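You operate a simulated robot arm through the tools that you are given. There is no shell and no other tool. Be economical: measure what you need, move in short steps, check, and stop when the job is done.

The job below is to be done with a simulated robot arm. You get a single attempt, and the scene is never put back.

## Task
Wipe the oil smear out of the hollow block's bowl with the felt pad.
Fine: clamp it first; put the felt pad back and open the clamp after.
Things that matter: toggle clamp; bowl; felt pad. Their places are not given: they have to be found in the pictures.

It is judged by the outcome, as a careful person would: the job done as asked, and still so three seconds after it is handed in. It fails if anything else is knocked over, pushed out of place, dropped, spilled or broken.

## Robot
A 7-joint arm with a two-finger parallel gripper, fixed in place. Base frame: the origin is at the foot of the arm, x ahead of it, y to its left, z up. Units: mm, degrees, N and s.
Its first joint turns from -66.0 to 66.0 degrees. Payload 1.57 kg.
The tool frame sits at the grasp point between the pads (the TCP): z along the fingers, y along the line on which they close. The tips reach 30 mm beyond it. The gripper opens to 110 mm. The fingers are 24 mm wide and 12 mm thick; the gripper's body (48 by 112 mm) begins 78 mm behind the TCP.
Orientation is told as [roll, pitch, yaw] about the base's x, y, z axes, in that order, counted from this pose: with the fingers straight down and closing along the base's y, the tool's x points along the base's -x, its y along +y and its z along -z.

## Interface
- The arm moves only by the tool drive_tool. Its argument "deltas" is a list of rows, each an object of numbers (a shift or turn left out is 0, a gripper value left out holds the last): "tx", "ty", "tz": the shift along the tool's x, y, z in mm; "ax", "ay", "az": the turn, a rotation vector about the tool's x, y, z in degrees; "gripper": the finger opening in mm, from 0 to 110. In form: [{"tx": .., "ty": .., "tz": .., "ax": .., "ay": .., "az": .., "gripper": ..}, ...]. A call has 1 to 8 rows; each row shifts and turns the commanded pose from where the row before left it, along the tool's axes as they then stand. Each row takes 0.2 s and may step no farther than 50 mm and 8.6 degrees from the row before; otherwise, or with a gripper value out of range, the whole call is refused. A pose out of reach is approached as far as the arm can. The call stops where the force on the tool passes 40 N (or 10 N more than at its start, if that is more) or the arm is blocked; 0.2 s more then pass. Each finger travels about 108 mm/s and halts on what it meets, pressing with about 39 N; the grip force reading is that of the motor and also rises with nothing between the fingers. The clock runs only during rows and for 0.2 s after the last one: add rows that do not move to give the fingers time. The reply holds the time, the measured pose of the TCP, the force on the tool along the base axes, the opening and the grip force, in the units named above and with some noise.
- Cameras (640 x 400 px; columns grow to the right, rows downward): "scene" is fixed at [165.7, -401, 1428.3]; the picture's right is [0.79, -0.61, 0.00], its down [-0.30, -0.39, -0.87] and it looks along [0.53, 0.69, -0.49] (base axes); focal length 293 px, centre (320, 200). "wrist" rides on the gripper at [-36, 0, -80] in the tool frame; the picture's right is [0.00, -1.00, 0.00], its down [0.97, 0.00, -0.24] and it looks along [0.24, 0.00, 0.97] (tool axes); focal length 218 px, centre (320, 200).
- get_image(camera): a new picture of that camera. The clock stands still meanwhile.
- pixel_to_xyz(camera, pixels): for up to 12 pixels [column, row] of the newest picture of that camera ("zoom" is the newest enlarged one), the place [x, y, z] in the base frame of the surface seen there, good to about 2 mm, but the place of the scene camera against the robot may be out by one fixed shift of up to 25 mm in any direction. The clock stands still meanwhile.
- inspect(camera, box): a new picture of the part [left, top, right, bottom] of that camera's present view, enlarged. The clock stands still meanwhile.
- close_job(): hands the job in; it is judged then, once.

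Keep the steps short. Do not move on a guess: measure, check each grasp and each placing, and mend mistakes. In all there are 80 turns and 54 pictures (those below and enlarged ones count). Leave the gripper open and the arm clear of the work at the hand-in unless told otherwise, and finish with a single line.

The tools are called after ">>>" as a command line: name --argument value ..., lists and objects as JSON in quotes. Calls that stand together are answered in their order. drive_tool: Moves the arm, as the interface text tells. Its arguments: {"type":"object","properties":{"deltas":{"type":"array","items":{"type":"object","properties":{"tx":{"type":"number"},"ty":{"type":"number"},"tz":{"type":"number"},"ax":{"type":"number"},"ay":{"type":"number"},"az":{"type":"number"},"gripper":{"type":"number"}}}}},"required":["deltas"]} The other tools are called the same way: get_image (camera) takes a picture; pixel_to_xyz (camera, pixels) gives the place of the surface under pixels of a picture; inspect (camera, box) takes an enlarged picture of a part of a camera's view; close_job () hands the job in.

At the start:

```text
time_s: 0.0
position: [361.1, 4.0, 1281.4]
ee_rot: [0.0, 0.0, 0.0]
ft_force: [0.0, -0.5, 0.3]
gripper_width: 109.9
grasp_force: 0.0
```

scene: 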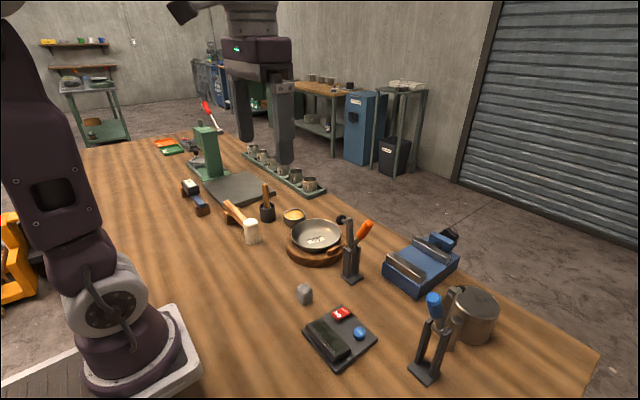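
wrist: 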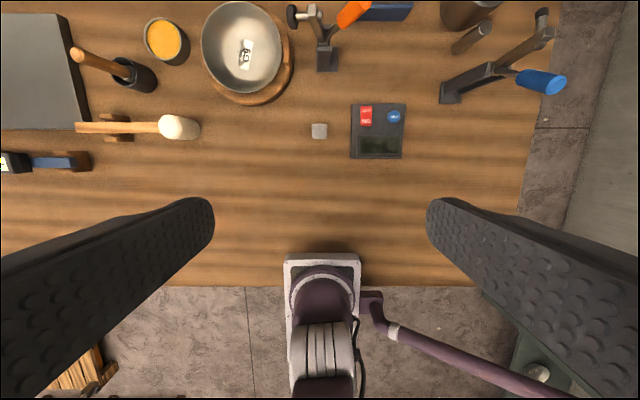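

I see a metal bowl on a wooden disc near wrist pixel (243,50), clamps with orange and blue handles, and a small grey cube at (319,130). I'll enlarge those areas to identify them.

>>> inspect --camera "wrist" --box '[180, 0, 420, 170]'

>>> inspect --camera "scene" --box '[220, 170, 400, 310]'

>>> inspect --camera "scene" --box '[290, 220, 510, 390]'

```text
2.35 times, centred on (300, 85) of wrist
```

zoom: 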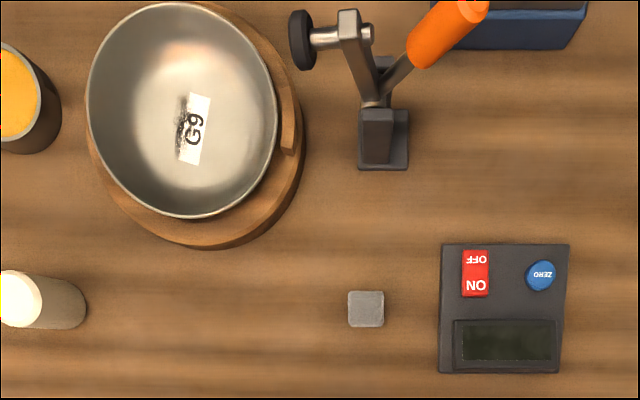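

```text
2.86 times, centred on (310, 240) of scene
```

zoom: 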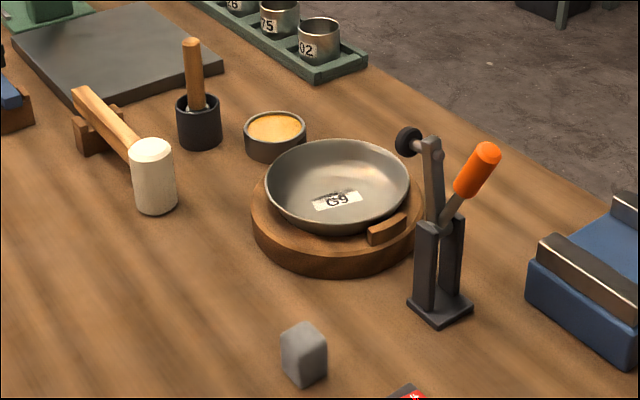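

```text
2.35 times, centred on (400, 305) of scene
```

zoom: 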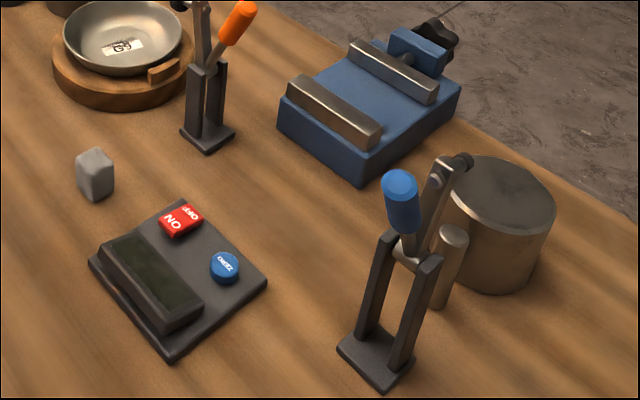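

The dark smear is next to the "G9" label in the bowl, and the orange clamp stands beside it. I still have to confirm which item is the felt pad, so I'll look at the other items.

>>> inspect --camera "scene" --box '[140, 100, 320, 240]'

>>> inspect --camera "wrist" --box '[0, 0, 220, 190]'

>>> inspect --camera "wrist" --box '[270, 0, 350, 60]'

>>> inspect --camera "scene" --box '[280, 205, 390, 295]'

```text
2.86 times, centred on (230, 170) of scene
```

zoom: 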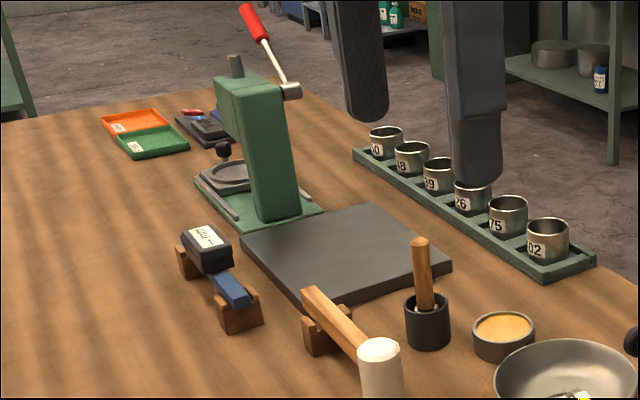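

```text
2.11 times, centred on (110, 95) of wrist
```

zoom: 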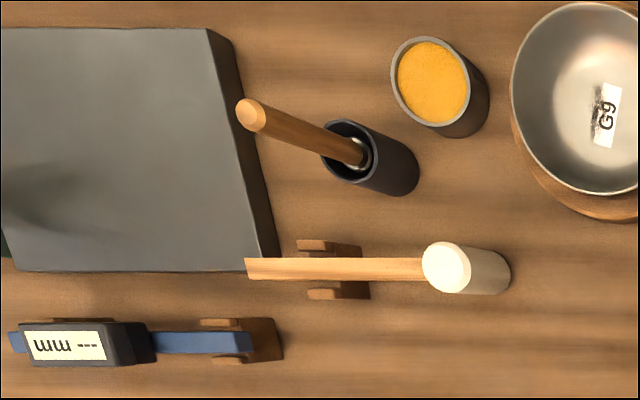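

```text
6.67 times, centred on (310, 30) of wrist
```

zoom: 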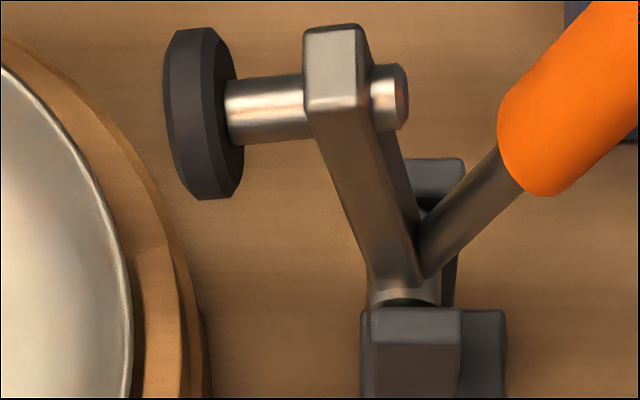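

```text
4.44 times, centred on (335, 250) of scene
```

zoom: 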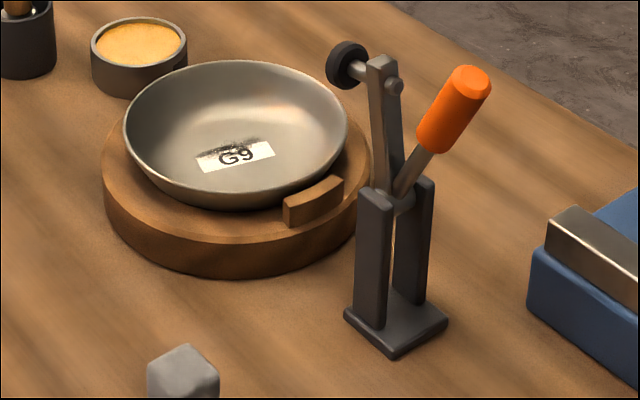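

The grey cube looks like the felt pad, and the orange clamp's plunger faces the bowl's holder. I'll measure these with the wrist camera, which has no frame offset.

>>> get_image --camera "wrist"

>>> pixel_to_xyz --camera "wrist" --pixels '[[319, 130], [243, 58], [286, 50], [327, 60], [355, 10], [292, 17], [311, 12], [205, 50], [241, 100], [340, 130], [166, 40], [180, 127]]'

```text
44 pictures are left
```

wrist: 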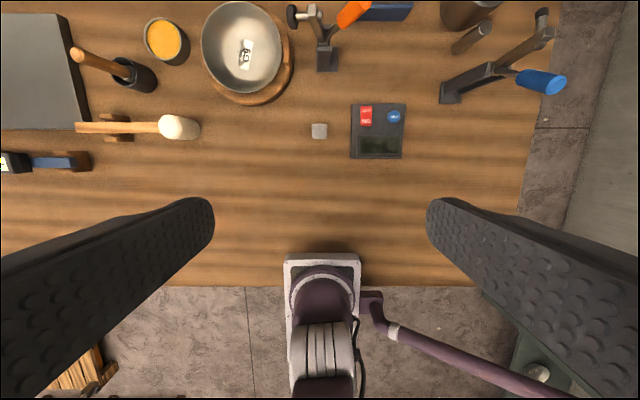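

```text
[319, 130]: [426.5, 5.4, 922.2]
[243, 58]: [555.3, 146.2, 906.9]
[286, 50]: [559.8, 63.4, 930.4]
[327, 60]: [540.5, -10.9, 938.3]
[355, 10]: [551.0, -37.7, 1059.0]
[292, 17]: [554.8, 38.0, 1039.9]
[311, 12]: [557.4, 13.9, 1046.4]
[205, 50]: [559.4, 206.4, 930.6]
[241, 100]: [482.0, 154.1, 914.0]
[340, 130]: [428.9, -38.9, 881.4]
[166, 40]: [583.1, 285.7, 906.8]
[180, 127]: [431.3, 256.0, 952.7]
```

The wrist reading puts the table at z≈881, but the brief says about 400. I'll cross-check with the scene camera before trusting either one.

>>> pixel_to_xyz --camera "scene" --pixels '[[304, 294], [317, 240], [270, 300], [437, 375], [352, 278], [365, 229], [100, 350], [348, 252], [348, 225], [341, 219], [220, 300], [282, 150]]'

```text
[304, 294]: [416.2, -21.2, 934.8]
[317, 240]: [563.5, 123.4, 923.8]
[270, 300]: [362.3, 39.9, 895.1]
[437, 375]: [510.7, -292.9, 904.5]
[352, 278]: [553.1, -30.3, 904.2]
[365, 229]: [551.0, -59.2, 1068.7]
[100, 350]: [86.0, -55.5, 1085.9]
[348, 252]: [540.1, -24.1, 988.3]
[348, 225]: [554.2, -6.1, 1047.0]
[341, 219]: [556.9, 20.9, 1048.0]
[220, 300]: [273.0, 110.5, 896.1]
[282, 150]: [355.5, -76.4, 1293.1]
```

Both cameras agree: the bench is at z≈881 by the wrist camera. The scene camera is shifted by about (-5,-22,+14), so I trust the wrist readings. Next I'll move nearer, well above everything, for a close look and to test the reach.

>>> drive_tool --deltas '[{"tx": -40, "tz": 20}, {"tx": -40, "tz": 20}, {"tx": -40, "tz": 20}, {"tx": -20, "tz": 20}, {}]'

>>> get_image --camera "wrist"

```text
time_s: 1.2
position: [500.1, 2.4, 1203.7]
ee_rot: [0.0, -0.1, 0.0]
ft_force: [-0.1, -0.5, 0.2]
gripper_width: 110.0
grasp_force: 0.1
```

```text
43 pictures are left
```

wrist: 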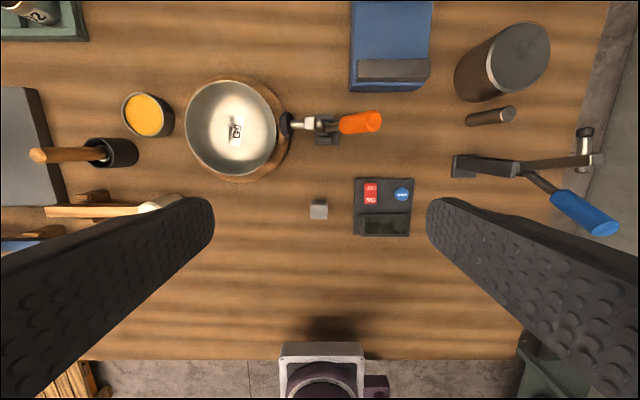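

The arm reached x=500 without trouble. I'll enlarge the clamp and bowl and measure key points.

>>> inspect --camera "wrist" --box '[180, 70, 400, 225]'

>>> pixel_to_xyz --camera "wrist" --pixels '[[319, 207], [232, 118], [285, 125], [327, 138], [376, 121], [345, 123], [309, 124], [186, 125], [232, 172], [275, 125], [232, 85], [283, 150]]'

```text
2.58 times, centred on (290, 148) of wrist
```

zoom: 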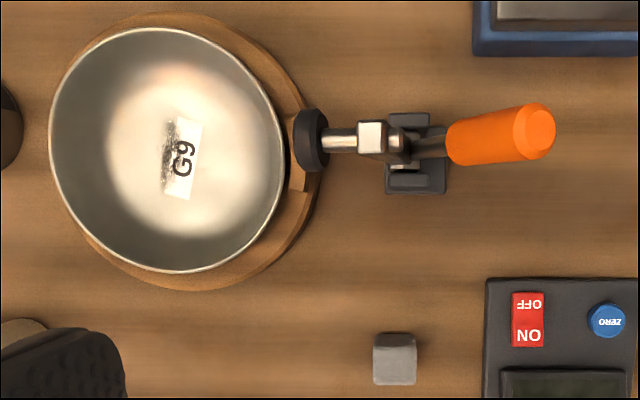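

```text
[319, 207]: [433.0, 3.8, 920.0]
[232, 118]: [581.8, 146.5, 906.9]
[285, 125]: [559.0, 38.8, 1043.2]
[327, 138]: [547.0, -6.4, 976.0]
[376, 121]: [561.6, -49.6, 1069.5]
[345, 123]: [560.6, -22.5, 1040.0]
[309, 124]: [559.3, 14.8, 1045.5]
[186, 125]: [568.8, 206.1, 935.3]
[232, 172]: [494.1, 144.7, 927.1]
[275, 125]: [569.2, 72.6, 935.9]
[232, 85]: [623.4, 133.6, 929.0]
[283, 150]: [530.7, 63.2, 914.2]
```

The clamp swings in the y–z plane at x≈560, and its plunger should land on the wooden lug at (560,65). I'll now measure the smear and the handle more precisely.

>>> pixel_to_xyz --camera "zoom" --pixels '[[168, 140], [168, 157], [170, 180], [160, 160], [535, 130], [480, 135], [430, 145], [395, 360], [376, 345], [414, 345], [300, 175], [180, 165]]'

>>> inspect --camera "scene" --box '[320, 205, 400, 290]'

```text
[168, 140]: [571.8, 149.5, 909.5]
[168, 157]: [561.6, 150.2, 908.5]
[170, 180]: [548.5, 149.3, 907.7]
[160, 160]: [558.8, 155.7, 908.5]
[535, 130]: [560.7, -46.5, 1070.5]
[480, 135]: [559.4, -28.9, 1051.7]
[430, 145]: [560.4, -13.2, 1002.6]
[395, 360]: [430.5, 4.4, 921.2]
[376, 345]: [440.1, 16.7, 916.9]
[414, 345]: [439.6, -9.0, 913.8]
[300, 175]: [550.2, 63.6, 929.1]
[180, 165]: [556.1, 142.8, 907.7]
```

```text
4.71 times, centred on (360, 248) of scene
```

zoom: 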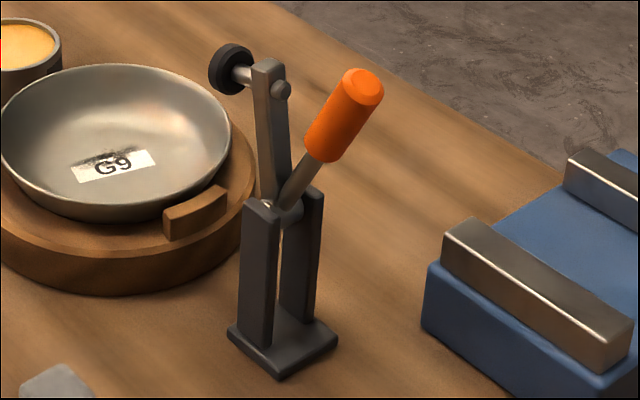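

Handle pivot ≈(560,1,975). The handle leans 28° toward −y and its end is at (561,−48,1068). I'll close the fingers and descend behind the handle on its −y side, ready to push it toward the bowl.

>>> drive_tool --deltas '[{"ty": -45, "tx": -30, "gripper": 0}, {"ty": -45, "tx": -30}, {"tz": 40}, {"tz": 40}, {"tz": 45}, {}]'

>>> inspect --camera "scene" --box '[290, 140, 450, 290]'

```text
refused: row 1 steps farther than a row can; nothing moved
```

```text
2.67 times, centred on (370, 215) of scene
```

zoom: 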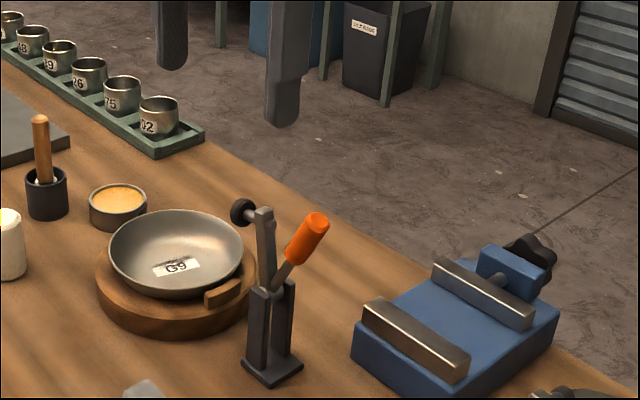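

One row was too long (54 mm), so I'll repeat with shorter rows.

>>> drive_tool --deltas '[{"ty": -30, "tx": -20, "gripper": 0}, {"ty": -30, "tx": -20}, {"ty": -30, "tx": -20}, {"tz": 40}, {"tz": 40}, {"tz": 45}, {}]'

>>> inspect --camera "scene" --box '[290, 140, 450, 290]'

```text
time_s: 2.8
position: [559.4, -87.4, 1079.1]
ee_rot: [0.0, 0.0, 0.2]
ft_force: [0.3, 0.3, -0.2]
gripper_width: 0.0
grasp_force: 21.0
```

```text
2.67 times, centred on (370, 215) of scene
```

zoom: 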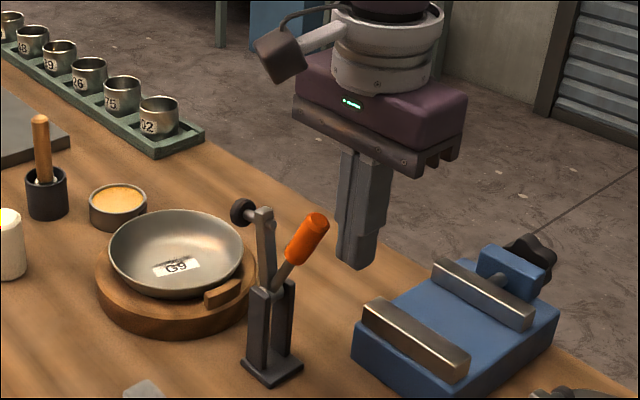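

The closed fingertips are behind the handle. I'll push toward +y in small steps along the arc, watching the force.

>>> drive_tool --deltas '[{"ty": 15, "tz": 5}, {"ty": 14, "tz": 2}, {"ty": 12, "tz": -4}, {"ty": 12, "tz": -4}, {"ty": 12, "tz": -3}]'

>>> inspect --camera "scene" --box '[290, 140, 450, 290]'

```text
time_s: 4.0
position: [561.2, -20.9, 1082.6]
ee_rot: [0.0, 0.0, 0.0]
ft_force: [-0.6, -1.3, -0.6]
gripper_width: 0.0
grasp_force: 21.2
```

```text
2.67 times, centred on (370, 215) of scene
```

zoom: 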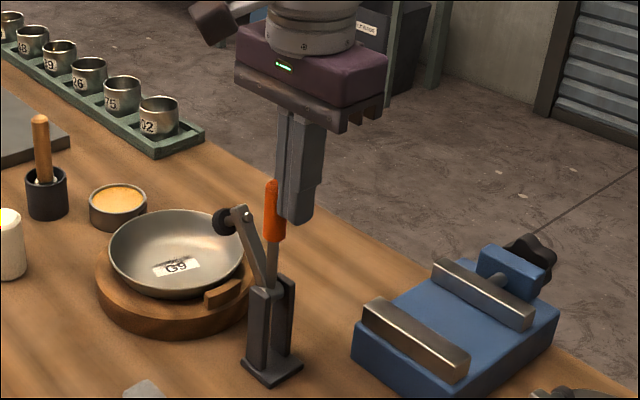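

The handle moves and the plunger arm swings down as predicted, with little force (1.3 N). I'll continue along the arc.

>>> drive_tool --deltas '[{"ty": 10, "tz": -1}, {"ty": 10, "tz": 0}, {"ty": 10, "tz": 2}, {"ty": 10, "tz": 4}, {"ty": 9, "tz": 5}, {"ty": 9, "tz": 6}]'

>>> inspect --camera "scene" --box '[290, 140, 450, 290]'

```text
time_s: 5.4
position: [562.4, 37.3, 1066.1]
ee_rot: [0.1, 0.0, 0.0]
ft_force: [0.0, -0.3, -0.7]
gripper_width: 0.1
grasp_force: 21.2
```

```text
2.67 times, centred on (370, 215) of scene
```

zoom: 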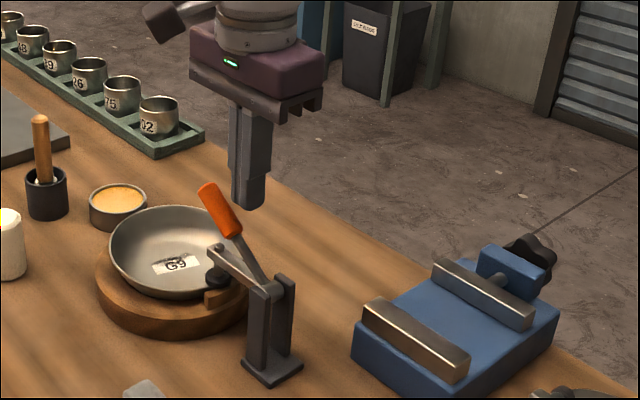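

The plunger is now just above the lug. I'll push a bit further until resistance shows.

>>> drive_tool --deltas '[{"ty": 6, "tz": 5}, {"ty": 5, "tz": 5}, {"ty": 4, "tz": 5}, {}]'

>>> inspect --camera "scene" --box '[290, 170, 410, 290]'

```text
time_s: 6.4
position: [560.6, 52.4, 1051.4]
ee_rot: [0.0, 0.0, 0.0]
ft_force: [-0.4, -0.4, -0.9]
gripper_width: 0.0
grasp_force: 20.7
```

```text
3.33 times, centred on (350, 230) of scene
```

zoom: 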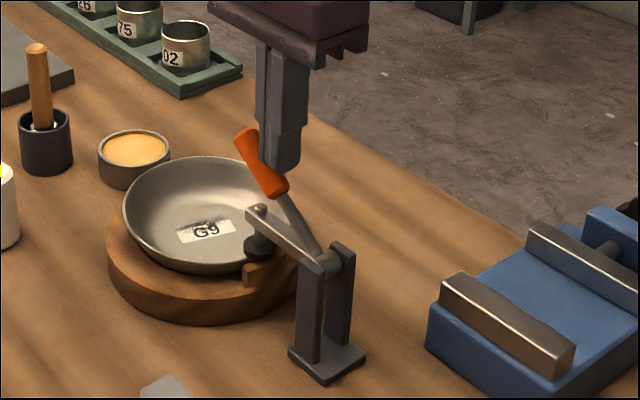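

The plunger is at or just above the lug and there's no resistance yet. I'll continue.

>>> drive_tool --deltas '[{"ty": 4, "tz": 5}, {"ty": 3, "tz": 5}, {"ty": 3, "tz": 5}, {}]'

>>> inspect --camera "scene" --box '[290, 170, 410, 290]'

```text
time_s: 6.9
position: [562.0, 54.2, 1050.3]
ee_rot: [-0.4, -0.3, -0.1]
ft_force: [-9.1, -4.3, 12.6]
gripper_width: 0.1
grasp_force: 20.9
stopped in row 2: the force on the tool passed its limit (the readings are from after the stop); the commanded pose is now the measured one
```

```text
3.33 times, centred on (350, 230) of scene
```

zoom: 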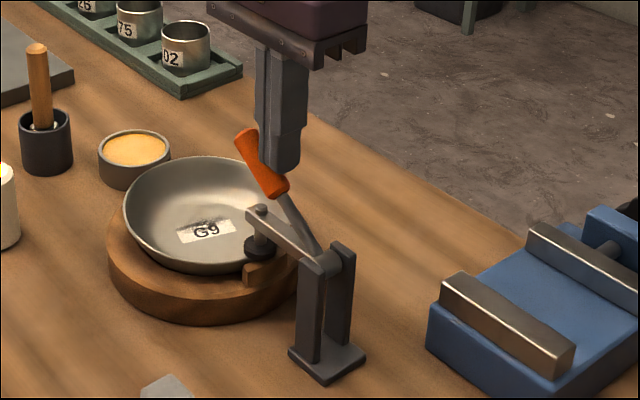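

The force rose sharply and nothing moved further, so the clamp has seated. I'll lift straight up, open the gripper and check that the clamp stays down.

>>> drive_tool --deltas '[{"ty": -3, "tz": -15}, {"tz": -40}, {"tz": -40}, {"tx": 30, "tz": -30, "gripper": 110}, {"tx": 40}, {"tx": 10}]'

>>> get_image --camera "wrist"

>>> inspect --camera "scene" --box '[270, 200, 390, 300]'

```text
time_s: 8.3
position: [481.8, 51.8, 1174.5]
ee_rot: [-0.2, -0.3, -0.1]
ft_force: [-0.8, 0.0, 0.7]
gripper_width: 110.0
grasp_force: 0.0
```

```text
34 pictures are left
```

wrist: 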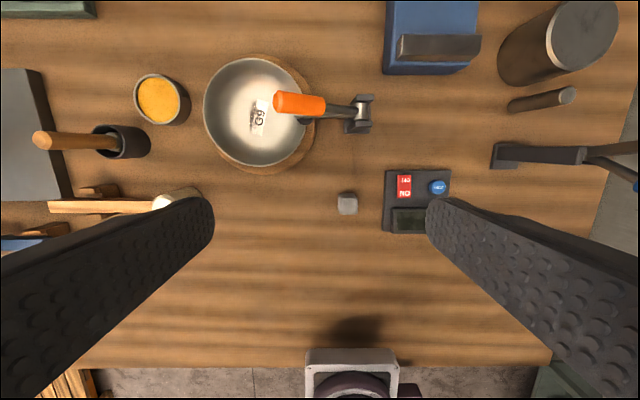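

```text
4.00 times, centred on (330, 250) of scene
```

zoom: 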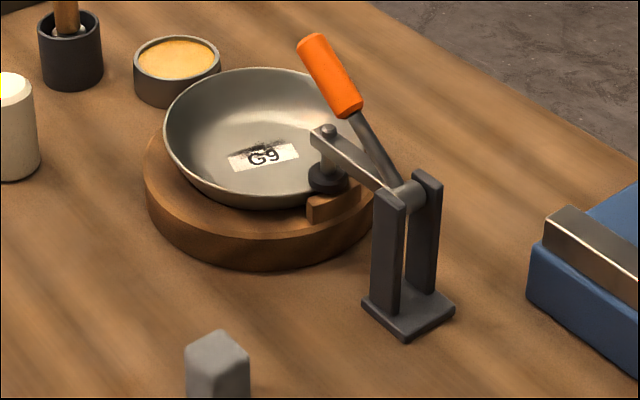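

The clamp stays down with its plunger on the lug. Next I'll measure the handle end, the plunger, the pad cube and the smear.

>>> pixel_to_xyz --camera "wrist" --pixels '[[275, 103], [300, 104], [320, 107], [304, 119], [347, 201], [340, 205], [355, 205], [347, 193], [347, 209], [347, 214], [252, 118], [395, 185]]'

>>> inspect --camera "wrist" --box '[310, 165, 470, 245]'

>>> inspect --camera "wrist" --box '[190, 50, 390, 180]'

```text
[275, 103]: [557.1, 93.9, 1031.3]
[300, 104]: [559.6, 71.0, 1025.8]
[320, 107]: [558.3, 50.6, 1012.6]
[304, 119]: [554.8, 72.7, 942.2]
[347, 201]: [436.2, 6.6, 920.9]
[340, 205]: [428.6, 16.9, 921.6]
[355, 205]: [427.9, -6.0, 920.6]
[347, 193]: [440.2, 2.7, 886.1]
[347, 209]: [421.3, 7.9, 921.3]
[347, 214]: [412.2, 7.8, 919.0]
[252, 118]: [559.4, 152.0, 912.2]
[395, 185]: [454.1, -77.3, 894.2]
```

```text
4.00 times, centred on (390, 205) of wrist
```

zoom: 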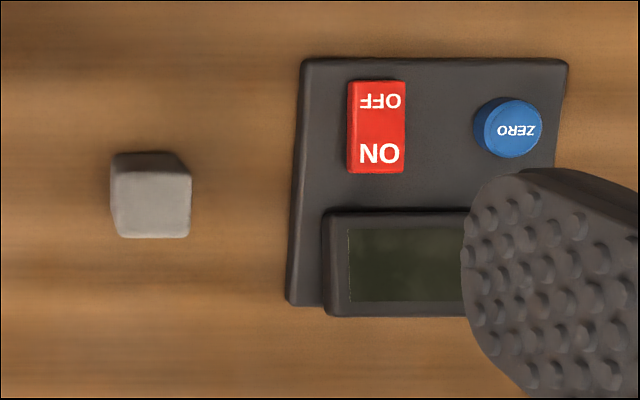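

```text
3.08 times, centred on (290, 115) of wrist
```

zoom: 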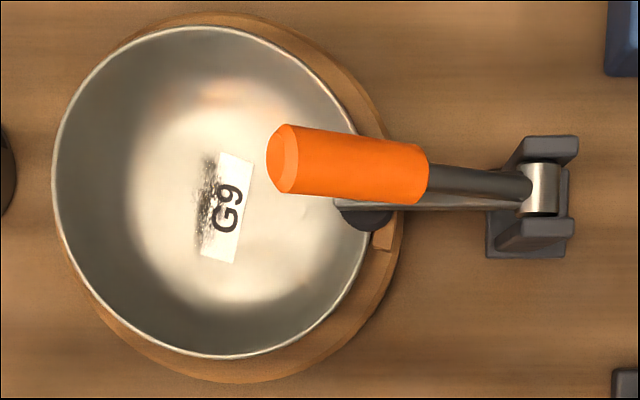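

The handle end is at (558,96,1031) and the clamp is firm. The pad cube is about 28 mm wide and 40 mm high, centred near (426,4), top at z=921. I'll turn the tool 90° so the fingers close along x; that keeps the wide gripper body clear of the clamp handle later, with the camera on the far side.

>>> drive_tool --deltas '[{"ax": -0.3, "ay": 0.3}, {"az": -8.5}, {"az": -8.5}, {"az": -8.5}, {"az": -8.5}, {"az": -8.5}, {"az": -8.5}, {"az": -8.5}]'

>>> drive_tool --deltas '[{"az": -8.5}, {"az": -8.5}, {"az": -8.5}, {"az": -5.0}, {}]'

```text
time_s: 10.1
position: [480.3, 51.7, 1173.5]
ee_rot: [0.1, 0.0, 59.6]
ft_force: [0.2, -0.8, -0.1]
gripper_width: 109.8
grasp_force: 0.0
```

```text
time_s: 11.3
position: [482.0, 52.6, 1172.6]
ee_rot: [0.1, -0.1, 90.0]
ft_force: [-0.6, 0.3, -0.3]
gripper_width: 110.3
grasp_force: 0.1
```

Yaw is 90° as wanted. I'll move above the cube and look from closer.

>>> drive_tool --deltas '[{"tx": 24, "ty": 28}, {"tx": 24, "ty": 28}, {"tz": 45}, {"tz": 45}, {}]'

>>> get_image --camera "wrist"

```text
time_s: 12.5
position: [424.4, 2.6, 1082.8]
ee_rot: [0.0, 0.0, 89.9]
ft_force: [0.0, 0.3, 0.1]
gripper_width: 110.0
grasp_force: 0.1
```

```text
30 pictures are left
```

wrist: 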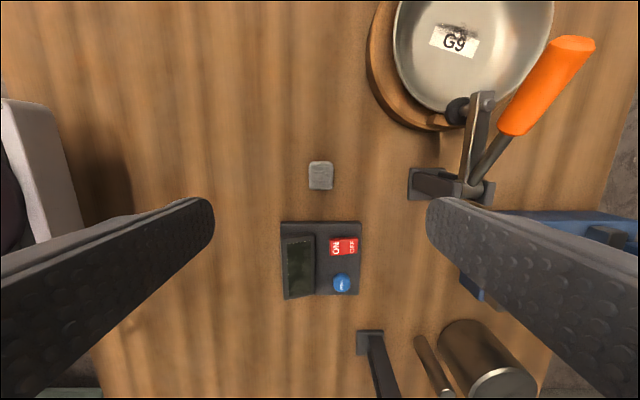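

The space around the cube is clear for the fingers. I'll measure its edges.

>>> pixel_to_xyz --camera "wrist" --pixels '[[320, 175], [311, 175], [330, 175], [320, 164], [320, 187], [320, 200], [310, 164], [331, 164]]'

>>> inspect --camera "wrist" --box '[288, 150, 352, 200]'

```text
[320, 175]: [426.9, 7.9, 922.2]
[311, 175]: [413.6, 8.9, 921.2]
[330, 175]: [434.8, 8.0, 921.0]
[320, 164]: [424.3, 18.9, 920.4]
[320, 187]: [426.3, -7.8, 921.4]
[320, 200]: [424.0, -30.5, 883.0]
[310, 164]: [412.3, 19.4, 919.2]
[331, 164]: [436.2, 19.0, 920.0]
```

```text
8.00 times, centred on (320, 175) of wrist
```

zoom: 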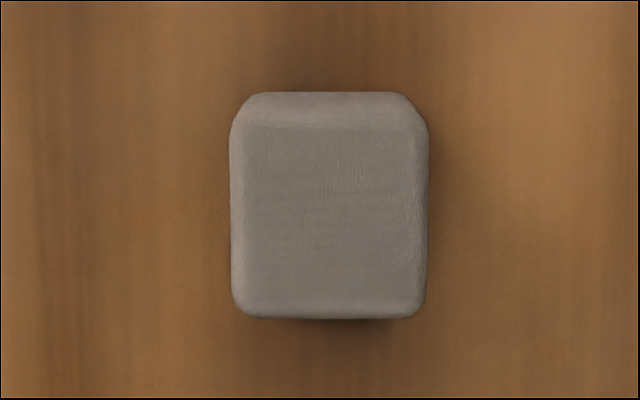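

The pad centre is (425,5), top z=921, bench z≈882. I'll descend to TCP z≈926, so the tips sit about 14 mm above the bench and the pad's lower part sticks out.

>>> drive_tool --deltas '[{"tx": -2, "ty": -0.5, "gripper": 64}, {"tz": 40}, {"tz": 40}, {"tz": 40}, {"tz": 36}, {}]'

>>> get_image --camera "wrist"

```text
time_s: 13.9
position: [423.8, 5.9, 926.0]
ee_rot: [0.0, -0.1, 90.0]
ft_force: [-0.7, 0.2, 0.0]
gripper_width: 64.2
grasp_force: 0.1
```

```text
28 pictures are left
```

wrist: 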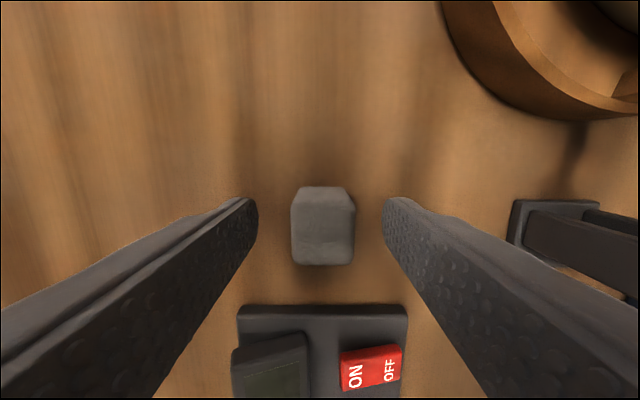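

The pad is centred between the fingers. I'll close, then lift a little and check the grip.

>>> drive_tool --deltas '[{"gripper": 15}, {}, {}, {"tz": -20}, {"tz": -40}, {"tz": -40}, {"tz": -40}, {}]'

>>> get_image --camera "wrist"

```text
time_s: 15.7
position: [424.1, 5.8, 1067.7]
ee_rot: [0.0, -0.1, 90.1]
ft_force: [-0.4, -0.2, 0.2]
gripper_width: 26.5
grasp_force: 37.6
```

```text
27 pictures are left
```

wrist: 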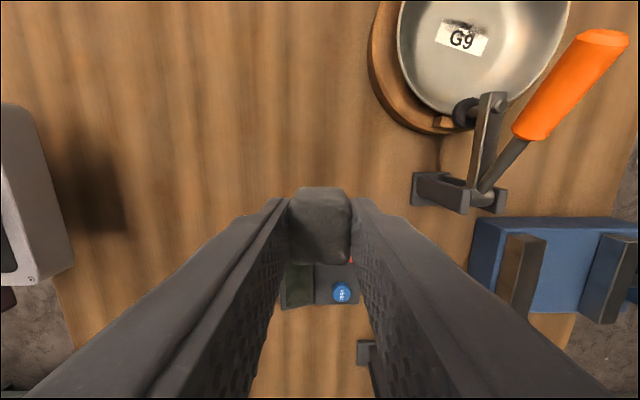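

The pad is held (26.5 mm, 37.6 N), with its underside about 44.5 mm below the TCP. I'll measure the smear again from this view.

>>> inspect --camera "wrist" --box '[390, 0, 570, 112]'

>>> pixel_to_xyz --camera "wrist" --pixels '[[445, 22], [460, 24], [475, 27], [480, 30], [440, 20], [460, 18], [460, 40], [470, 1], [440, 95], [399, 40], [568, 20], [604, 38]]'

```text
3.56 times, centred on (480, 56) of wrist
```

zoom: 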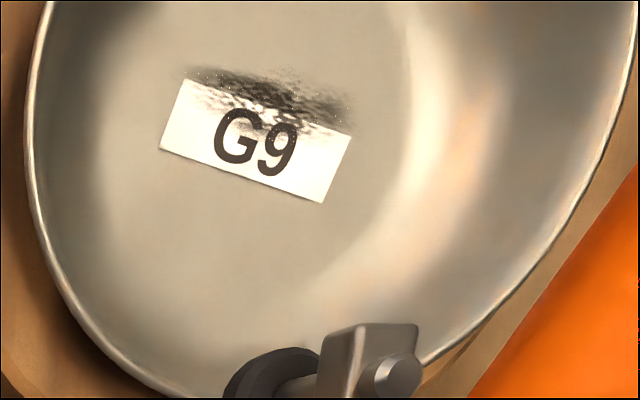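

```text
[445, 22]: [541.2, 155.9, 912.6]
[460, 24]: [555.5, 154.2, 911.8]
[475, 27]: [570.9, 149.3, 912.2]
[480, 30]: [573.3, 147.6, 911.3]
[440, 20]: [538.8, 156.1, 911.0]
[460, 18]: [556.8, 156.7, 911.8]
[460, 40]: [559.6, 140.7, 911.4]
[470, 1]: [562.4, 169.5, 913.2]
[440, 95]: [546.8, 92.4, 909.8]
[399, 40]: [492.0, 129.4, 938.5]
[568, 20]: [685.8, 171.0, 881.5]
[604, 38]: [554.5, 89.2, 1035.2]
```

The smear spans x 541–580 and y 145–160 on a flat floor at z≈910. I'll go +y first, then +x, to sit above its middle and stay clear of the handle (which ends at y≈97).

>>> drive_tool --deltas '[{"tx": -48}, {"tx": -48}, {"tx": -49}, {"ty": -45}, {"ty": -45}, {"ty": -46}, {}]'

>>> inspect --camera "scene" --box '[240, 130, 400, 280]'

```text
time_s: 17.3
position: [559.8, 149.8, 1068.3]
ee_rot: [0.0, 0.1, 89.9]
ft_force: [-0.2, 0.7, 0.1]
gripper_width: 26.5
grasp_force: 37.8
```

```text
2.67 times, centred on (320, 205) of scene
```

zoom: 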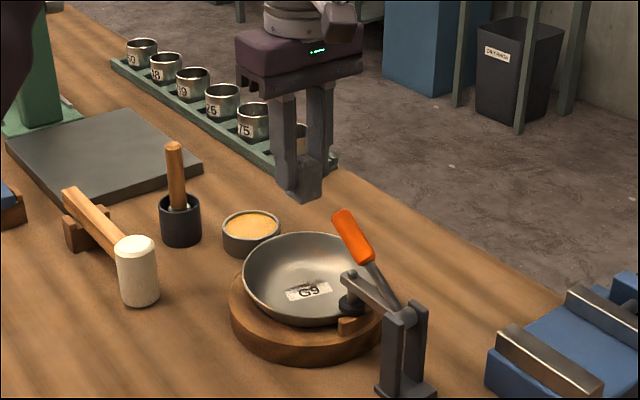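

The pad is above the smear and everything is clear. I'll descend to just above the floor, then feel for contact in small steps.

>>> drive_tool --deltas '[{"tz": 40}, {"tz": 40}, {"tz": 22}, {}]'

>>> inspect --camera "scene" --box '[260, 160, 380, 270]'

>>> drive_tool --deltas '[{"tz": 4}, {"tz": 4}, {"tz": 3}, {}]'

```text
time_s: 18.3
position: [561.1, 149.4, 966.2]
ee_rot: [0.0, -0.1, 90.0]
ft_force: [-0.5, 0.0, -0.9]
gripper_width: 26.8
grasp_force: 37.4
```

```text
3.64 times, centred on (320, 215) of scene
```

zoom: 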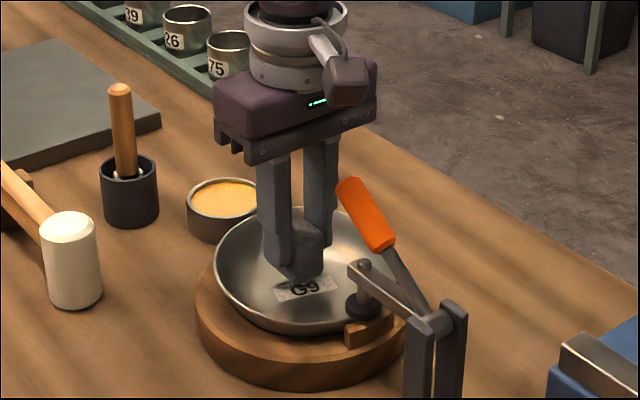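

```text
time_s: 19.3
position: [561.9, 149.8, 955.1]
ee_rot: [0.0, -0.1, 89.9]
ft_force: [1.1, 1.3, 2.6]
gripper_width: 26.5
grasp_force: 37.7
```

Light contact is showing (2.6 N). I'll press one or two millimetres more.

>>> drive_tool --deltas '[{"tz": 1}, {}]'

```text
time_s: 19.9
position: [561.3, 151.2, 955.1]
ee_rot: [-0.1, 0.0, 89.9]
ft_force: [-0.2, -0.2, 1.2]
gripper_width: 26.5
grasp_force: 37.0
```

>>> drive_tool --deltas '[{"tz": 1.5}, {}]'

```text
time_s: 20.5
position: [560.1, 150.5, 952.7]
ee_rot: [0.0, -0.1, 89.9]
ft_force: [1.7, 0.0, 3.0]
gripper_width: 26.7
grasp_force: 37.9
```

Force is still only about 3 N, so I'll go a bit further down.

>>> drive_tool --deltas '[{"tz": 1.5}, {}]'

```text
time_s: 21.1
position: [560.9, 151.4, 951.9]
ee_rot: [0.0, -0.1, 89.9]
ft_force: [-2.5, -1.4, 19.9]
gripper_width: 26.6
grasp_force: 38.2
```

That's firm contact at 20 N. I'll ease off 0.6 mm and wipe in short strokes along x at several y lines.

>>> drive_tool --deltas '[{"tz": -0.6}, {"ty": 12}, {"ty": -12}, {"ty": -12}, {"tx": -6}, {"ty": 12}, {"ty": 12}, {"tx": 6}]'

```text
time_s: 22.9
position: [549.1, 152.3, 952.3]
ee_rot: [0.0, -0.2, 90.1]
ft_force: [0.6, 9.9, 21.4]
gripper_width: 26.5
grasp_force: 37.4
```

Pressure is steady at about 20 N. I'll wipe further, covering the lower line and repeating the middle one.

>>> drive_tool --deltas '[{"tx": 5}, {"ty": -12}, {"ty": -12}, {"tx": -5}, {"ty": 12}, {"ty": 12}, {"tx": -6}, {"ty": -12}]'

>>> drive_tool --deltas '[{"ty": -12}, {"tx": 6}, {"ty": 12}, {"tz": -20}, {"tz": -40}, {"tz": -45}, {}]'

>>> inspect --camera "scene" --box '[270, 200, 370, 270]'

```text
time_s: 24.7
position: [560.3, 158.1, 951.3]
ee_rot: [0.1, -0.2, 90.0]
ft_force: [-8.5, 2.3, 17.7]
gripper_width: 26.7
grasp_force: 37.8
```

```text
time_s: 26.3
position: [561.8, 148.4, 1056.6]
ee_rot: [0.0, -0.1, 89.9]
ft_force: [0.7, 0.6, -0.6]
gripper_width: 26.7
grasp_force: 37.9
```

```text
5.71 times, centred on (320, 235) of scene
```

zoom: 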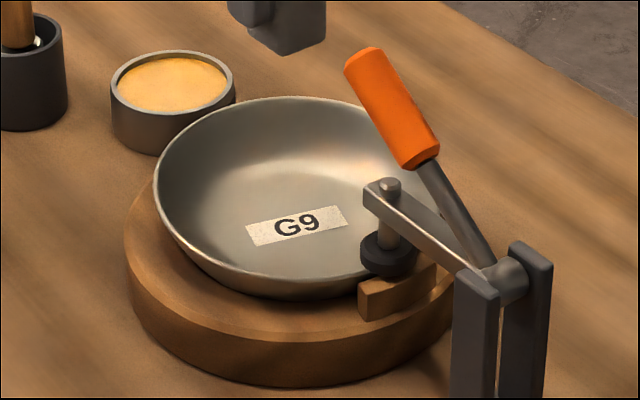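

The smear looks gone. I'll go back above the pad's home spot, retracing the path, and check the bowl from the same wrist view as before.

>>> drive_tool --deltas '[{"tz": -10}, {"ty": 45}, {"ty": 45}, {"ty": 46}, {"tx": 48}, {"tx": 48}, {"tx": 47}, {}]'

>>> inspect --camera "wrist" --box '[390, 0, 570, 112]'

```text
time_s: 28.1
position: [425.9, 7.1, 1064.8]
ee_rot: [0.0, -0.2, 89.8]
ft_force: [0.3, -0.1, -0.1]
gripper_width: 26.4
grasp_force: 37.6
```

```text
3.56 times, centred on (480, 56) of wrist
```

zoom: 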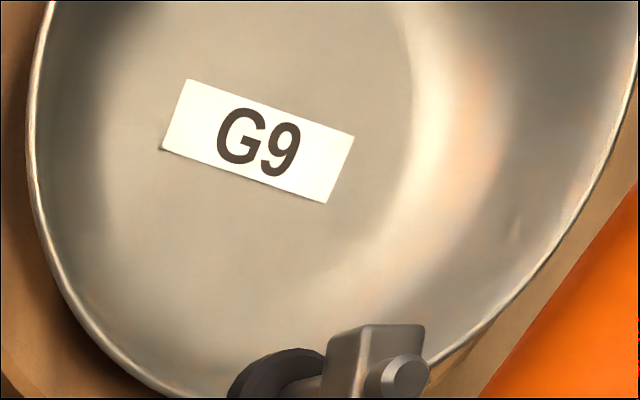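

The bowl is clean. Now I'll lower the pad onto its original spot (424,6), feeling for contact at the end.

>>> drive_tool --deltas '[{"tx": 0.7, "ty": 1.2}, {"tz": 45}, {"tz": 45}, {"tz": 42}, {"tz": 3}, {}]'

```text
time_s: 29.5
position: [424.5, 6.4, 928.8]
ee_rot: [0.0, -0.1, 89.9]
ft_force: [-0.1, 0.2, -0.2]
gripper_width: 26.8
grasp_force: 38.0
```

>>> drive_tool --deltas '[{"tz": 1.5}, {"tz": 1}, {}]'

```text
time_s: 30.3
position: [424.4, 6.4, 928.0]
ee_rot: [0.0, -0.1, 90.0]
ft_force: [-0.3, 0.5, -0.5]
gripper_width: 26.8
grasp_force: 37.6
```

There's no contact yet, so I'll go down one more millimetre.

>>> drive_tool --deltas '[{"tz": 1}, {}]'

```text
time_s: 30.9
position: [424.2, 7.5, 926.9]
ee_rot: [0.0, -0.1, 90.0]
ft_force: [0.4, 0.1, 0.6]
gripper_width: 26.7
grasp_force: 37.4
```

>>> drive_tool --deltas '[{"tz": 1}, {}]'

```text
time_s: 31.5
position: [423.2, 5.9, 924.3]
ee_rot: [0.0, 0.0, 89.9]
ft_force: [0.7, 1.0, 0.2]
gripper_width: 26.5
grasp_force: 37.3
```

Still only noise. The pad may have slid slightly up in the grip, so I'll continue down 1 mm at a time.

>>> drive_tool --deltas '[{"tz": 0.8}, {}]'

>>> get_image --camera "wrist"

```text
time_s: 32.1
position: [424.4, 8.0, 925.6]
ee_rot: [0.0, -0.1, 89.8]
ft_force: [-0.6, 1.5, 15.4]
gripper_width: 26.6
grasp_force: 37.7
```

```text
21 pictures are left
```

wrist: 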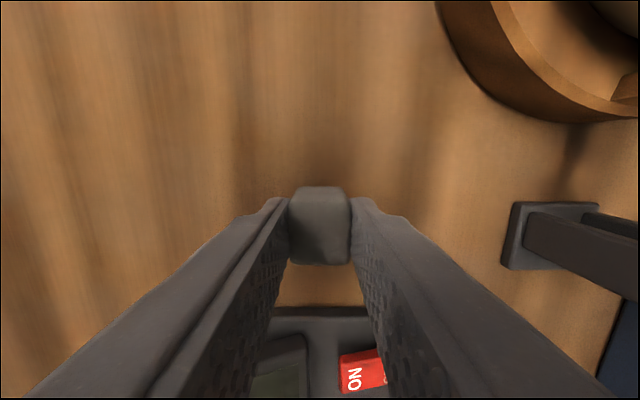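

The pad touches the bench (15 N) in the same view position as before. I'll ease off, open, and rise.

>>> drive_tool --deltas '[{"tz": -0.6}, {"gripper": 64}, {}, {"tz": -40}, {"tz": -40}, {"tz": -40}, {"tz": -40}, {}]'

>>> get_image --camera "wrist"

>>> pixel_to_xyz --camera "wrist" --pixels '[[320, 175], [311, 175], [330, 175], [320, 164], [320, 187]]'

```text
time_s: 33.9
position: [424.4, 8.3, 1087.6]
ee_rot: [0.1, -0.1, 90.0]
ft_force: [0.6, 0.1, 0.1]
gripper_width: 63.8
grasp_force: 0.1
```

```text
20 pictures are left
```

wrist: 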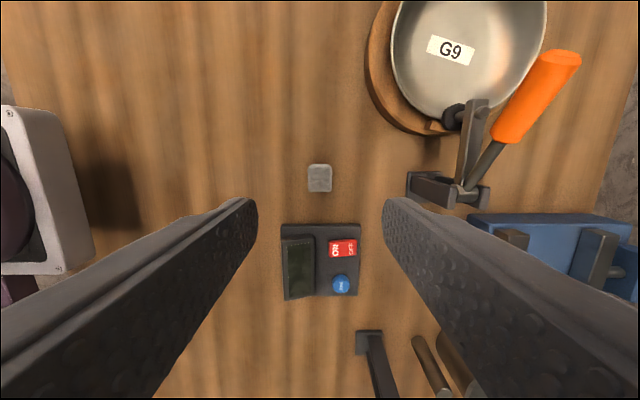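

```text
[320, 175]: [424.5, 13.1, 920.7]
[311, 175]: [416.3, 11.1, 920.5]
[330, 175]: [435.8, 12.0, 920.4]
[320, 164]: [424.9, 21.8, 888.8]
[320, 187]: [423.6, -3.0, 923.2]
```

The pad is back in place: its gap to the scale is the same 31 px as before. To open the clamp I'll bring closed fingers round to the +y side of the handle and push it back.

>>> drive_tool --deltas '[{"tx": -42, "gripper": 0}, {"tx": -42}, {"tx": -43}, {"ty": -45}, {"ty": -45}, {"ty": -45}, {"tz": 30}, {"tz": 20}]'

>>> inspect --camera "scene" --box '[260, 140, 400, 280]'

```text
time_s: 35.7
position: [559.9, 132.8, 1036.0]
ee_rot: [0.0, -0.1, 89.8]
ft_force: [-0.2, -0.1, -0.7]
gripper_width: 0.1
grasp_force: 21.8
```

```text
2.86 times, centred on (330, 210) of scene
```

zoom: 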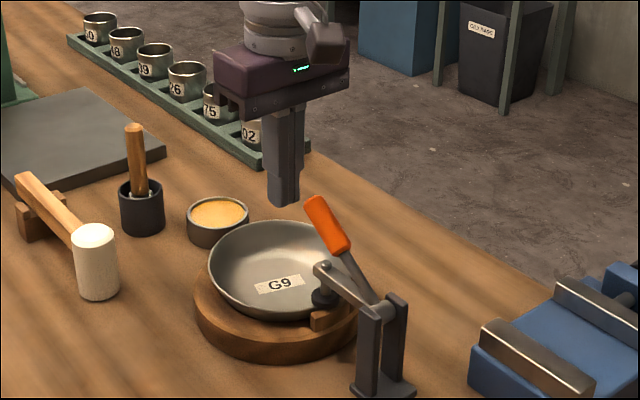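

The fingers sit on the +y side of the handle end. I'll push toward −y in small steps.

>>> drive_tool --deltas '[{"tx": 15}, {"tx": 7}, {"tx": 5, "tz": -5}, {"tx": 5, "tz": -8}, {"tx": 5, "tz": -8}]'

>>> inspect --camera "scene" --box '[260, 140, 400, 280]'

```text
time_s: 36.9
position: [559.0, 96.7, 1057.0]
ee_rot: [0.1, 0.0, 89.9]
ft_force: [-1.2, 4.6, -1.5]
gripper_width: 0.0
grasp_force: 21.2
```

```text
2.86 times, centred on (330, 210) of scene
```

zoom: 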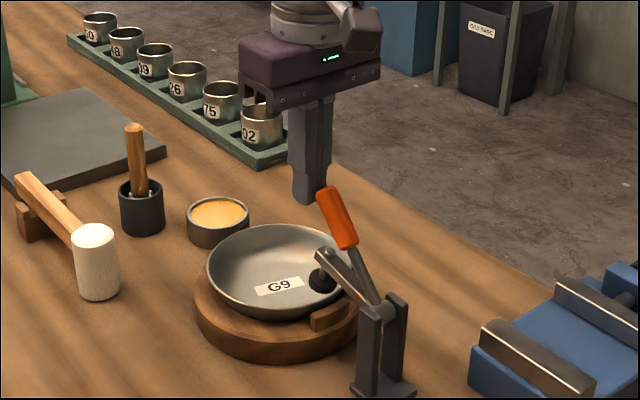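

The handle is moving and the plunger is lifting off. I'll continue along the arc.

>>> drive_tool --deltas '[{"tx": 11, "tz": -13}, {"tx": 11, "tz": -12}, {"tx": 12, "tz": -8}, {"tx": 13, "tz": -6}, {"tx": 13, "tz": -4}, {"tx": 13, "tz": -2}]'

>>> inspect --camera "scene" --box '[260, 140, 400, 280]'

```text
time_s: 38.3
position: [560.1, 22.6, 1100.6]
ee_rot: [0.1, -0.1, 89.9]
ft_force: [1.1, -0.3, 0.9]
gripper_width: 0.0
grasp_force: 21.7
```

```text
2.86 times, centred on (330, 210) of scene
```

zoom: 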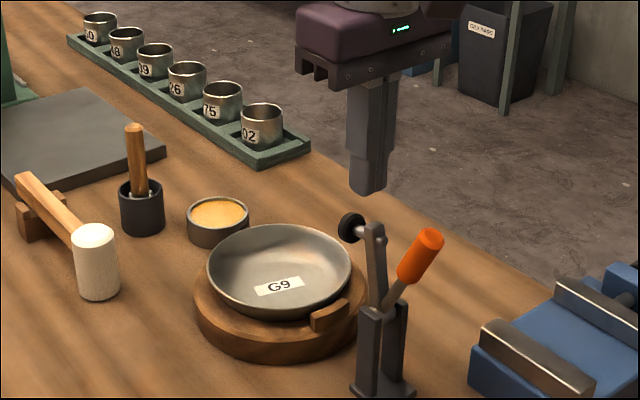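

The clamp snapped fully open to its original pose. I'll rise clear, open the gripper and do a final check.

>>> drive_tool --deltas '[{"tz": -40}, {"tz": -40}, {"ty": 40}, {"ty": 40, "gripper": 110}, {"ty": 40}, {}, {}]'

>>> get_image --camera "scene"

>>> get_image --camera "wrist"

>>> pixel_to_xyz --camera "scene" --pixels '[[304, 294], [365, 229], [341, 219]]'

```text
time_s: 39.9
position: [440.6, 22.6, 1182.5]
ee_rot: [-0.1, -0.1, 89.9]
ft_force: [0.3, -0.6, -1.2]
gripper_width: 110.0
grasp_force: 0.0
```

```text
16 pictures are left
```

scene: 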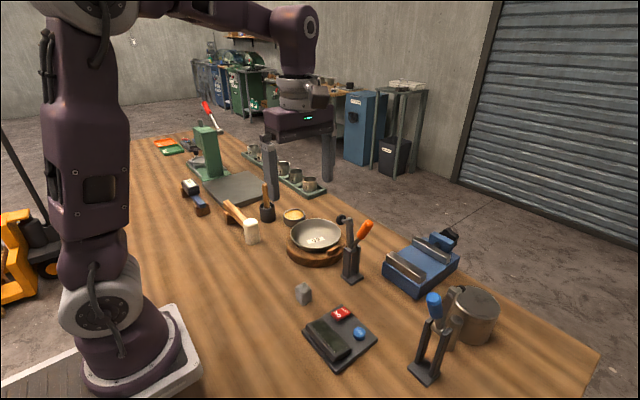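

```text
15 pictures are left
```

wrist: 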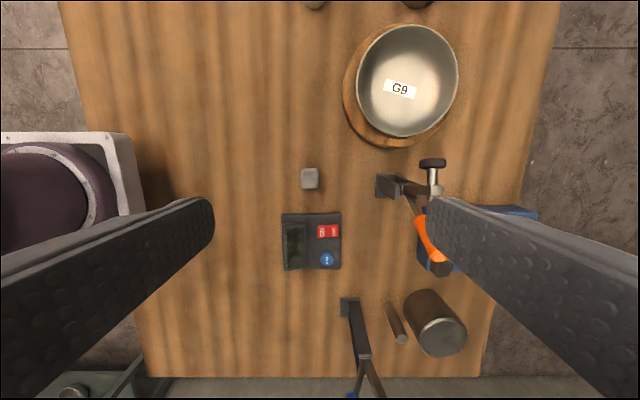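

```text
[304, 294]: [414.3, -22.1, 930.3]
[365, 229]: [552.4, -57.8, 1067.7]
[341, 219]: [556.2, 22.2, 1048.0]
```

The bowl is clean and the clamp is open. I'll compare the pad's position with the starting picture, using the same crop as at the start.

>>> inspect --camera "scene" --box '[220, 170, 400, 310]'

```text
2.86 times, centred on (310, 240) of scene
```

zoom: 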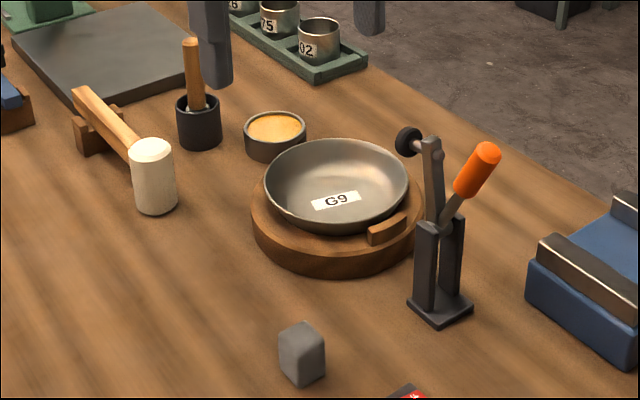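

Compared with the start, the pad is within about 2 mm of its spot, the clamp is open and nothing else has moved, so I'm handing in.

>>> close_job

```text
The job is handed in.
```

The bowl is wiped clean; the block was clamped for the wipe, and the felt pad is now back within about 2 mm of its spot, the clamp open, and the arm clear with its gripper open.
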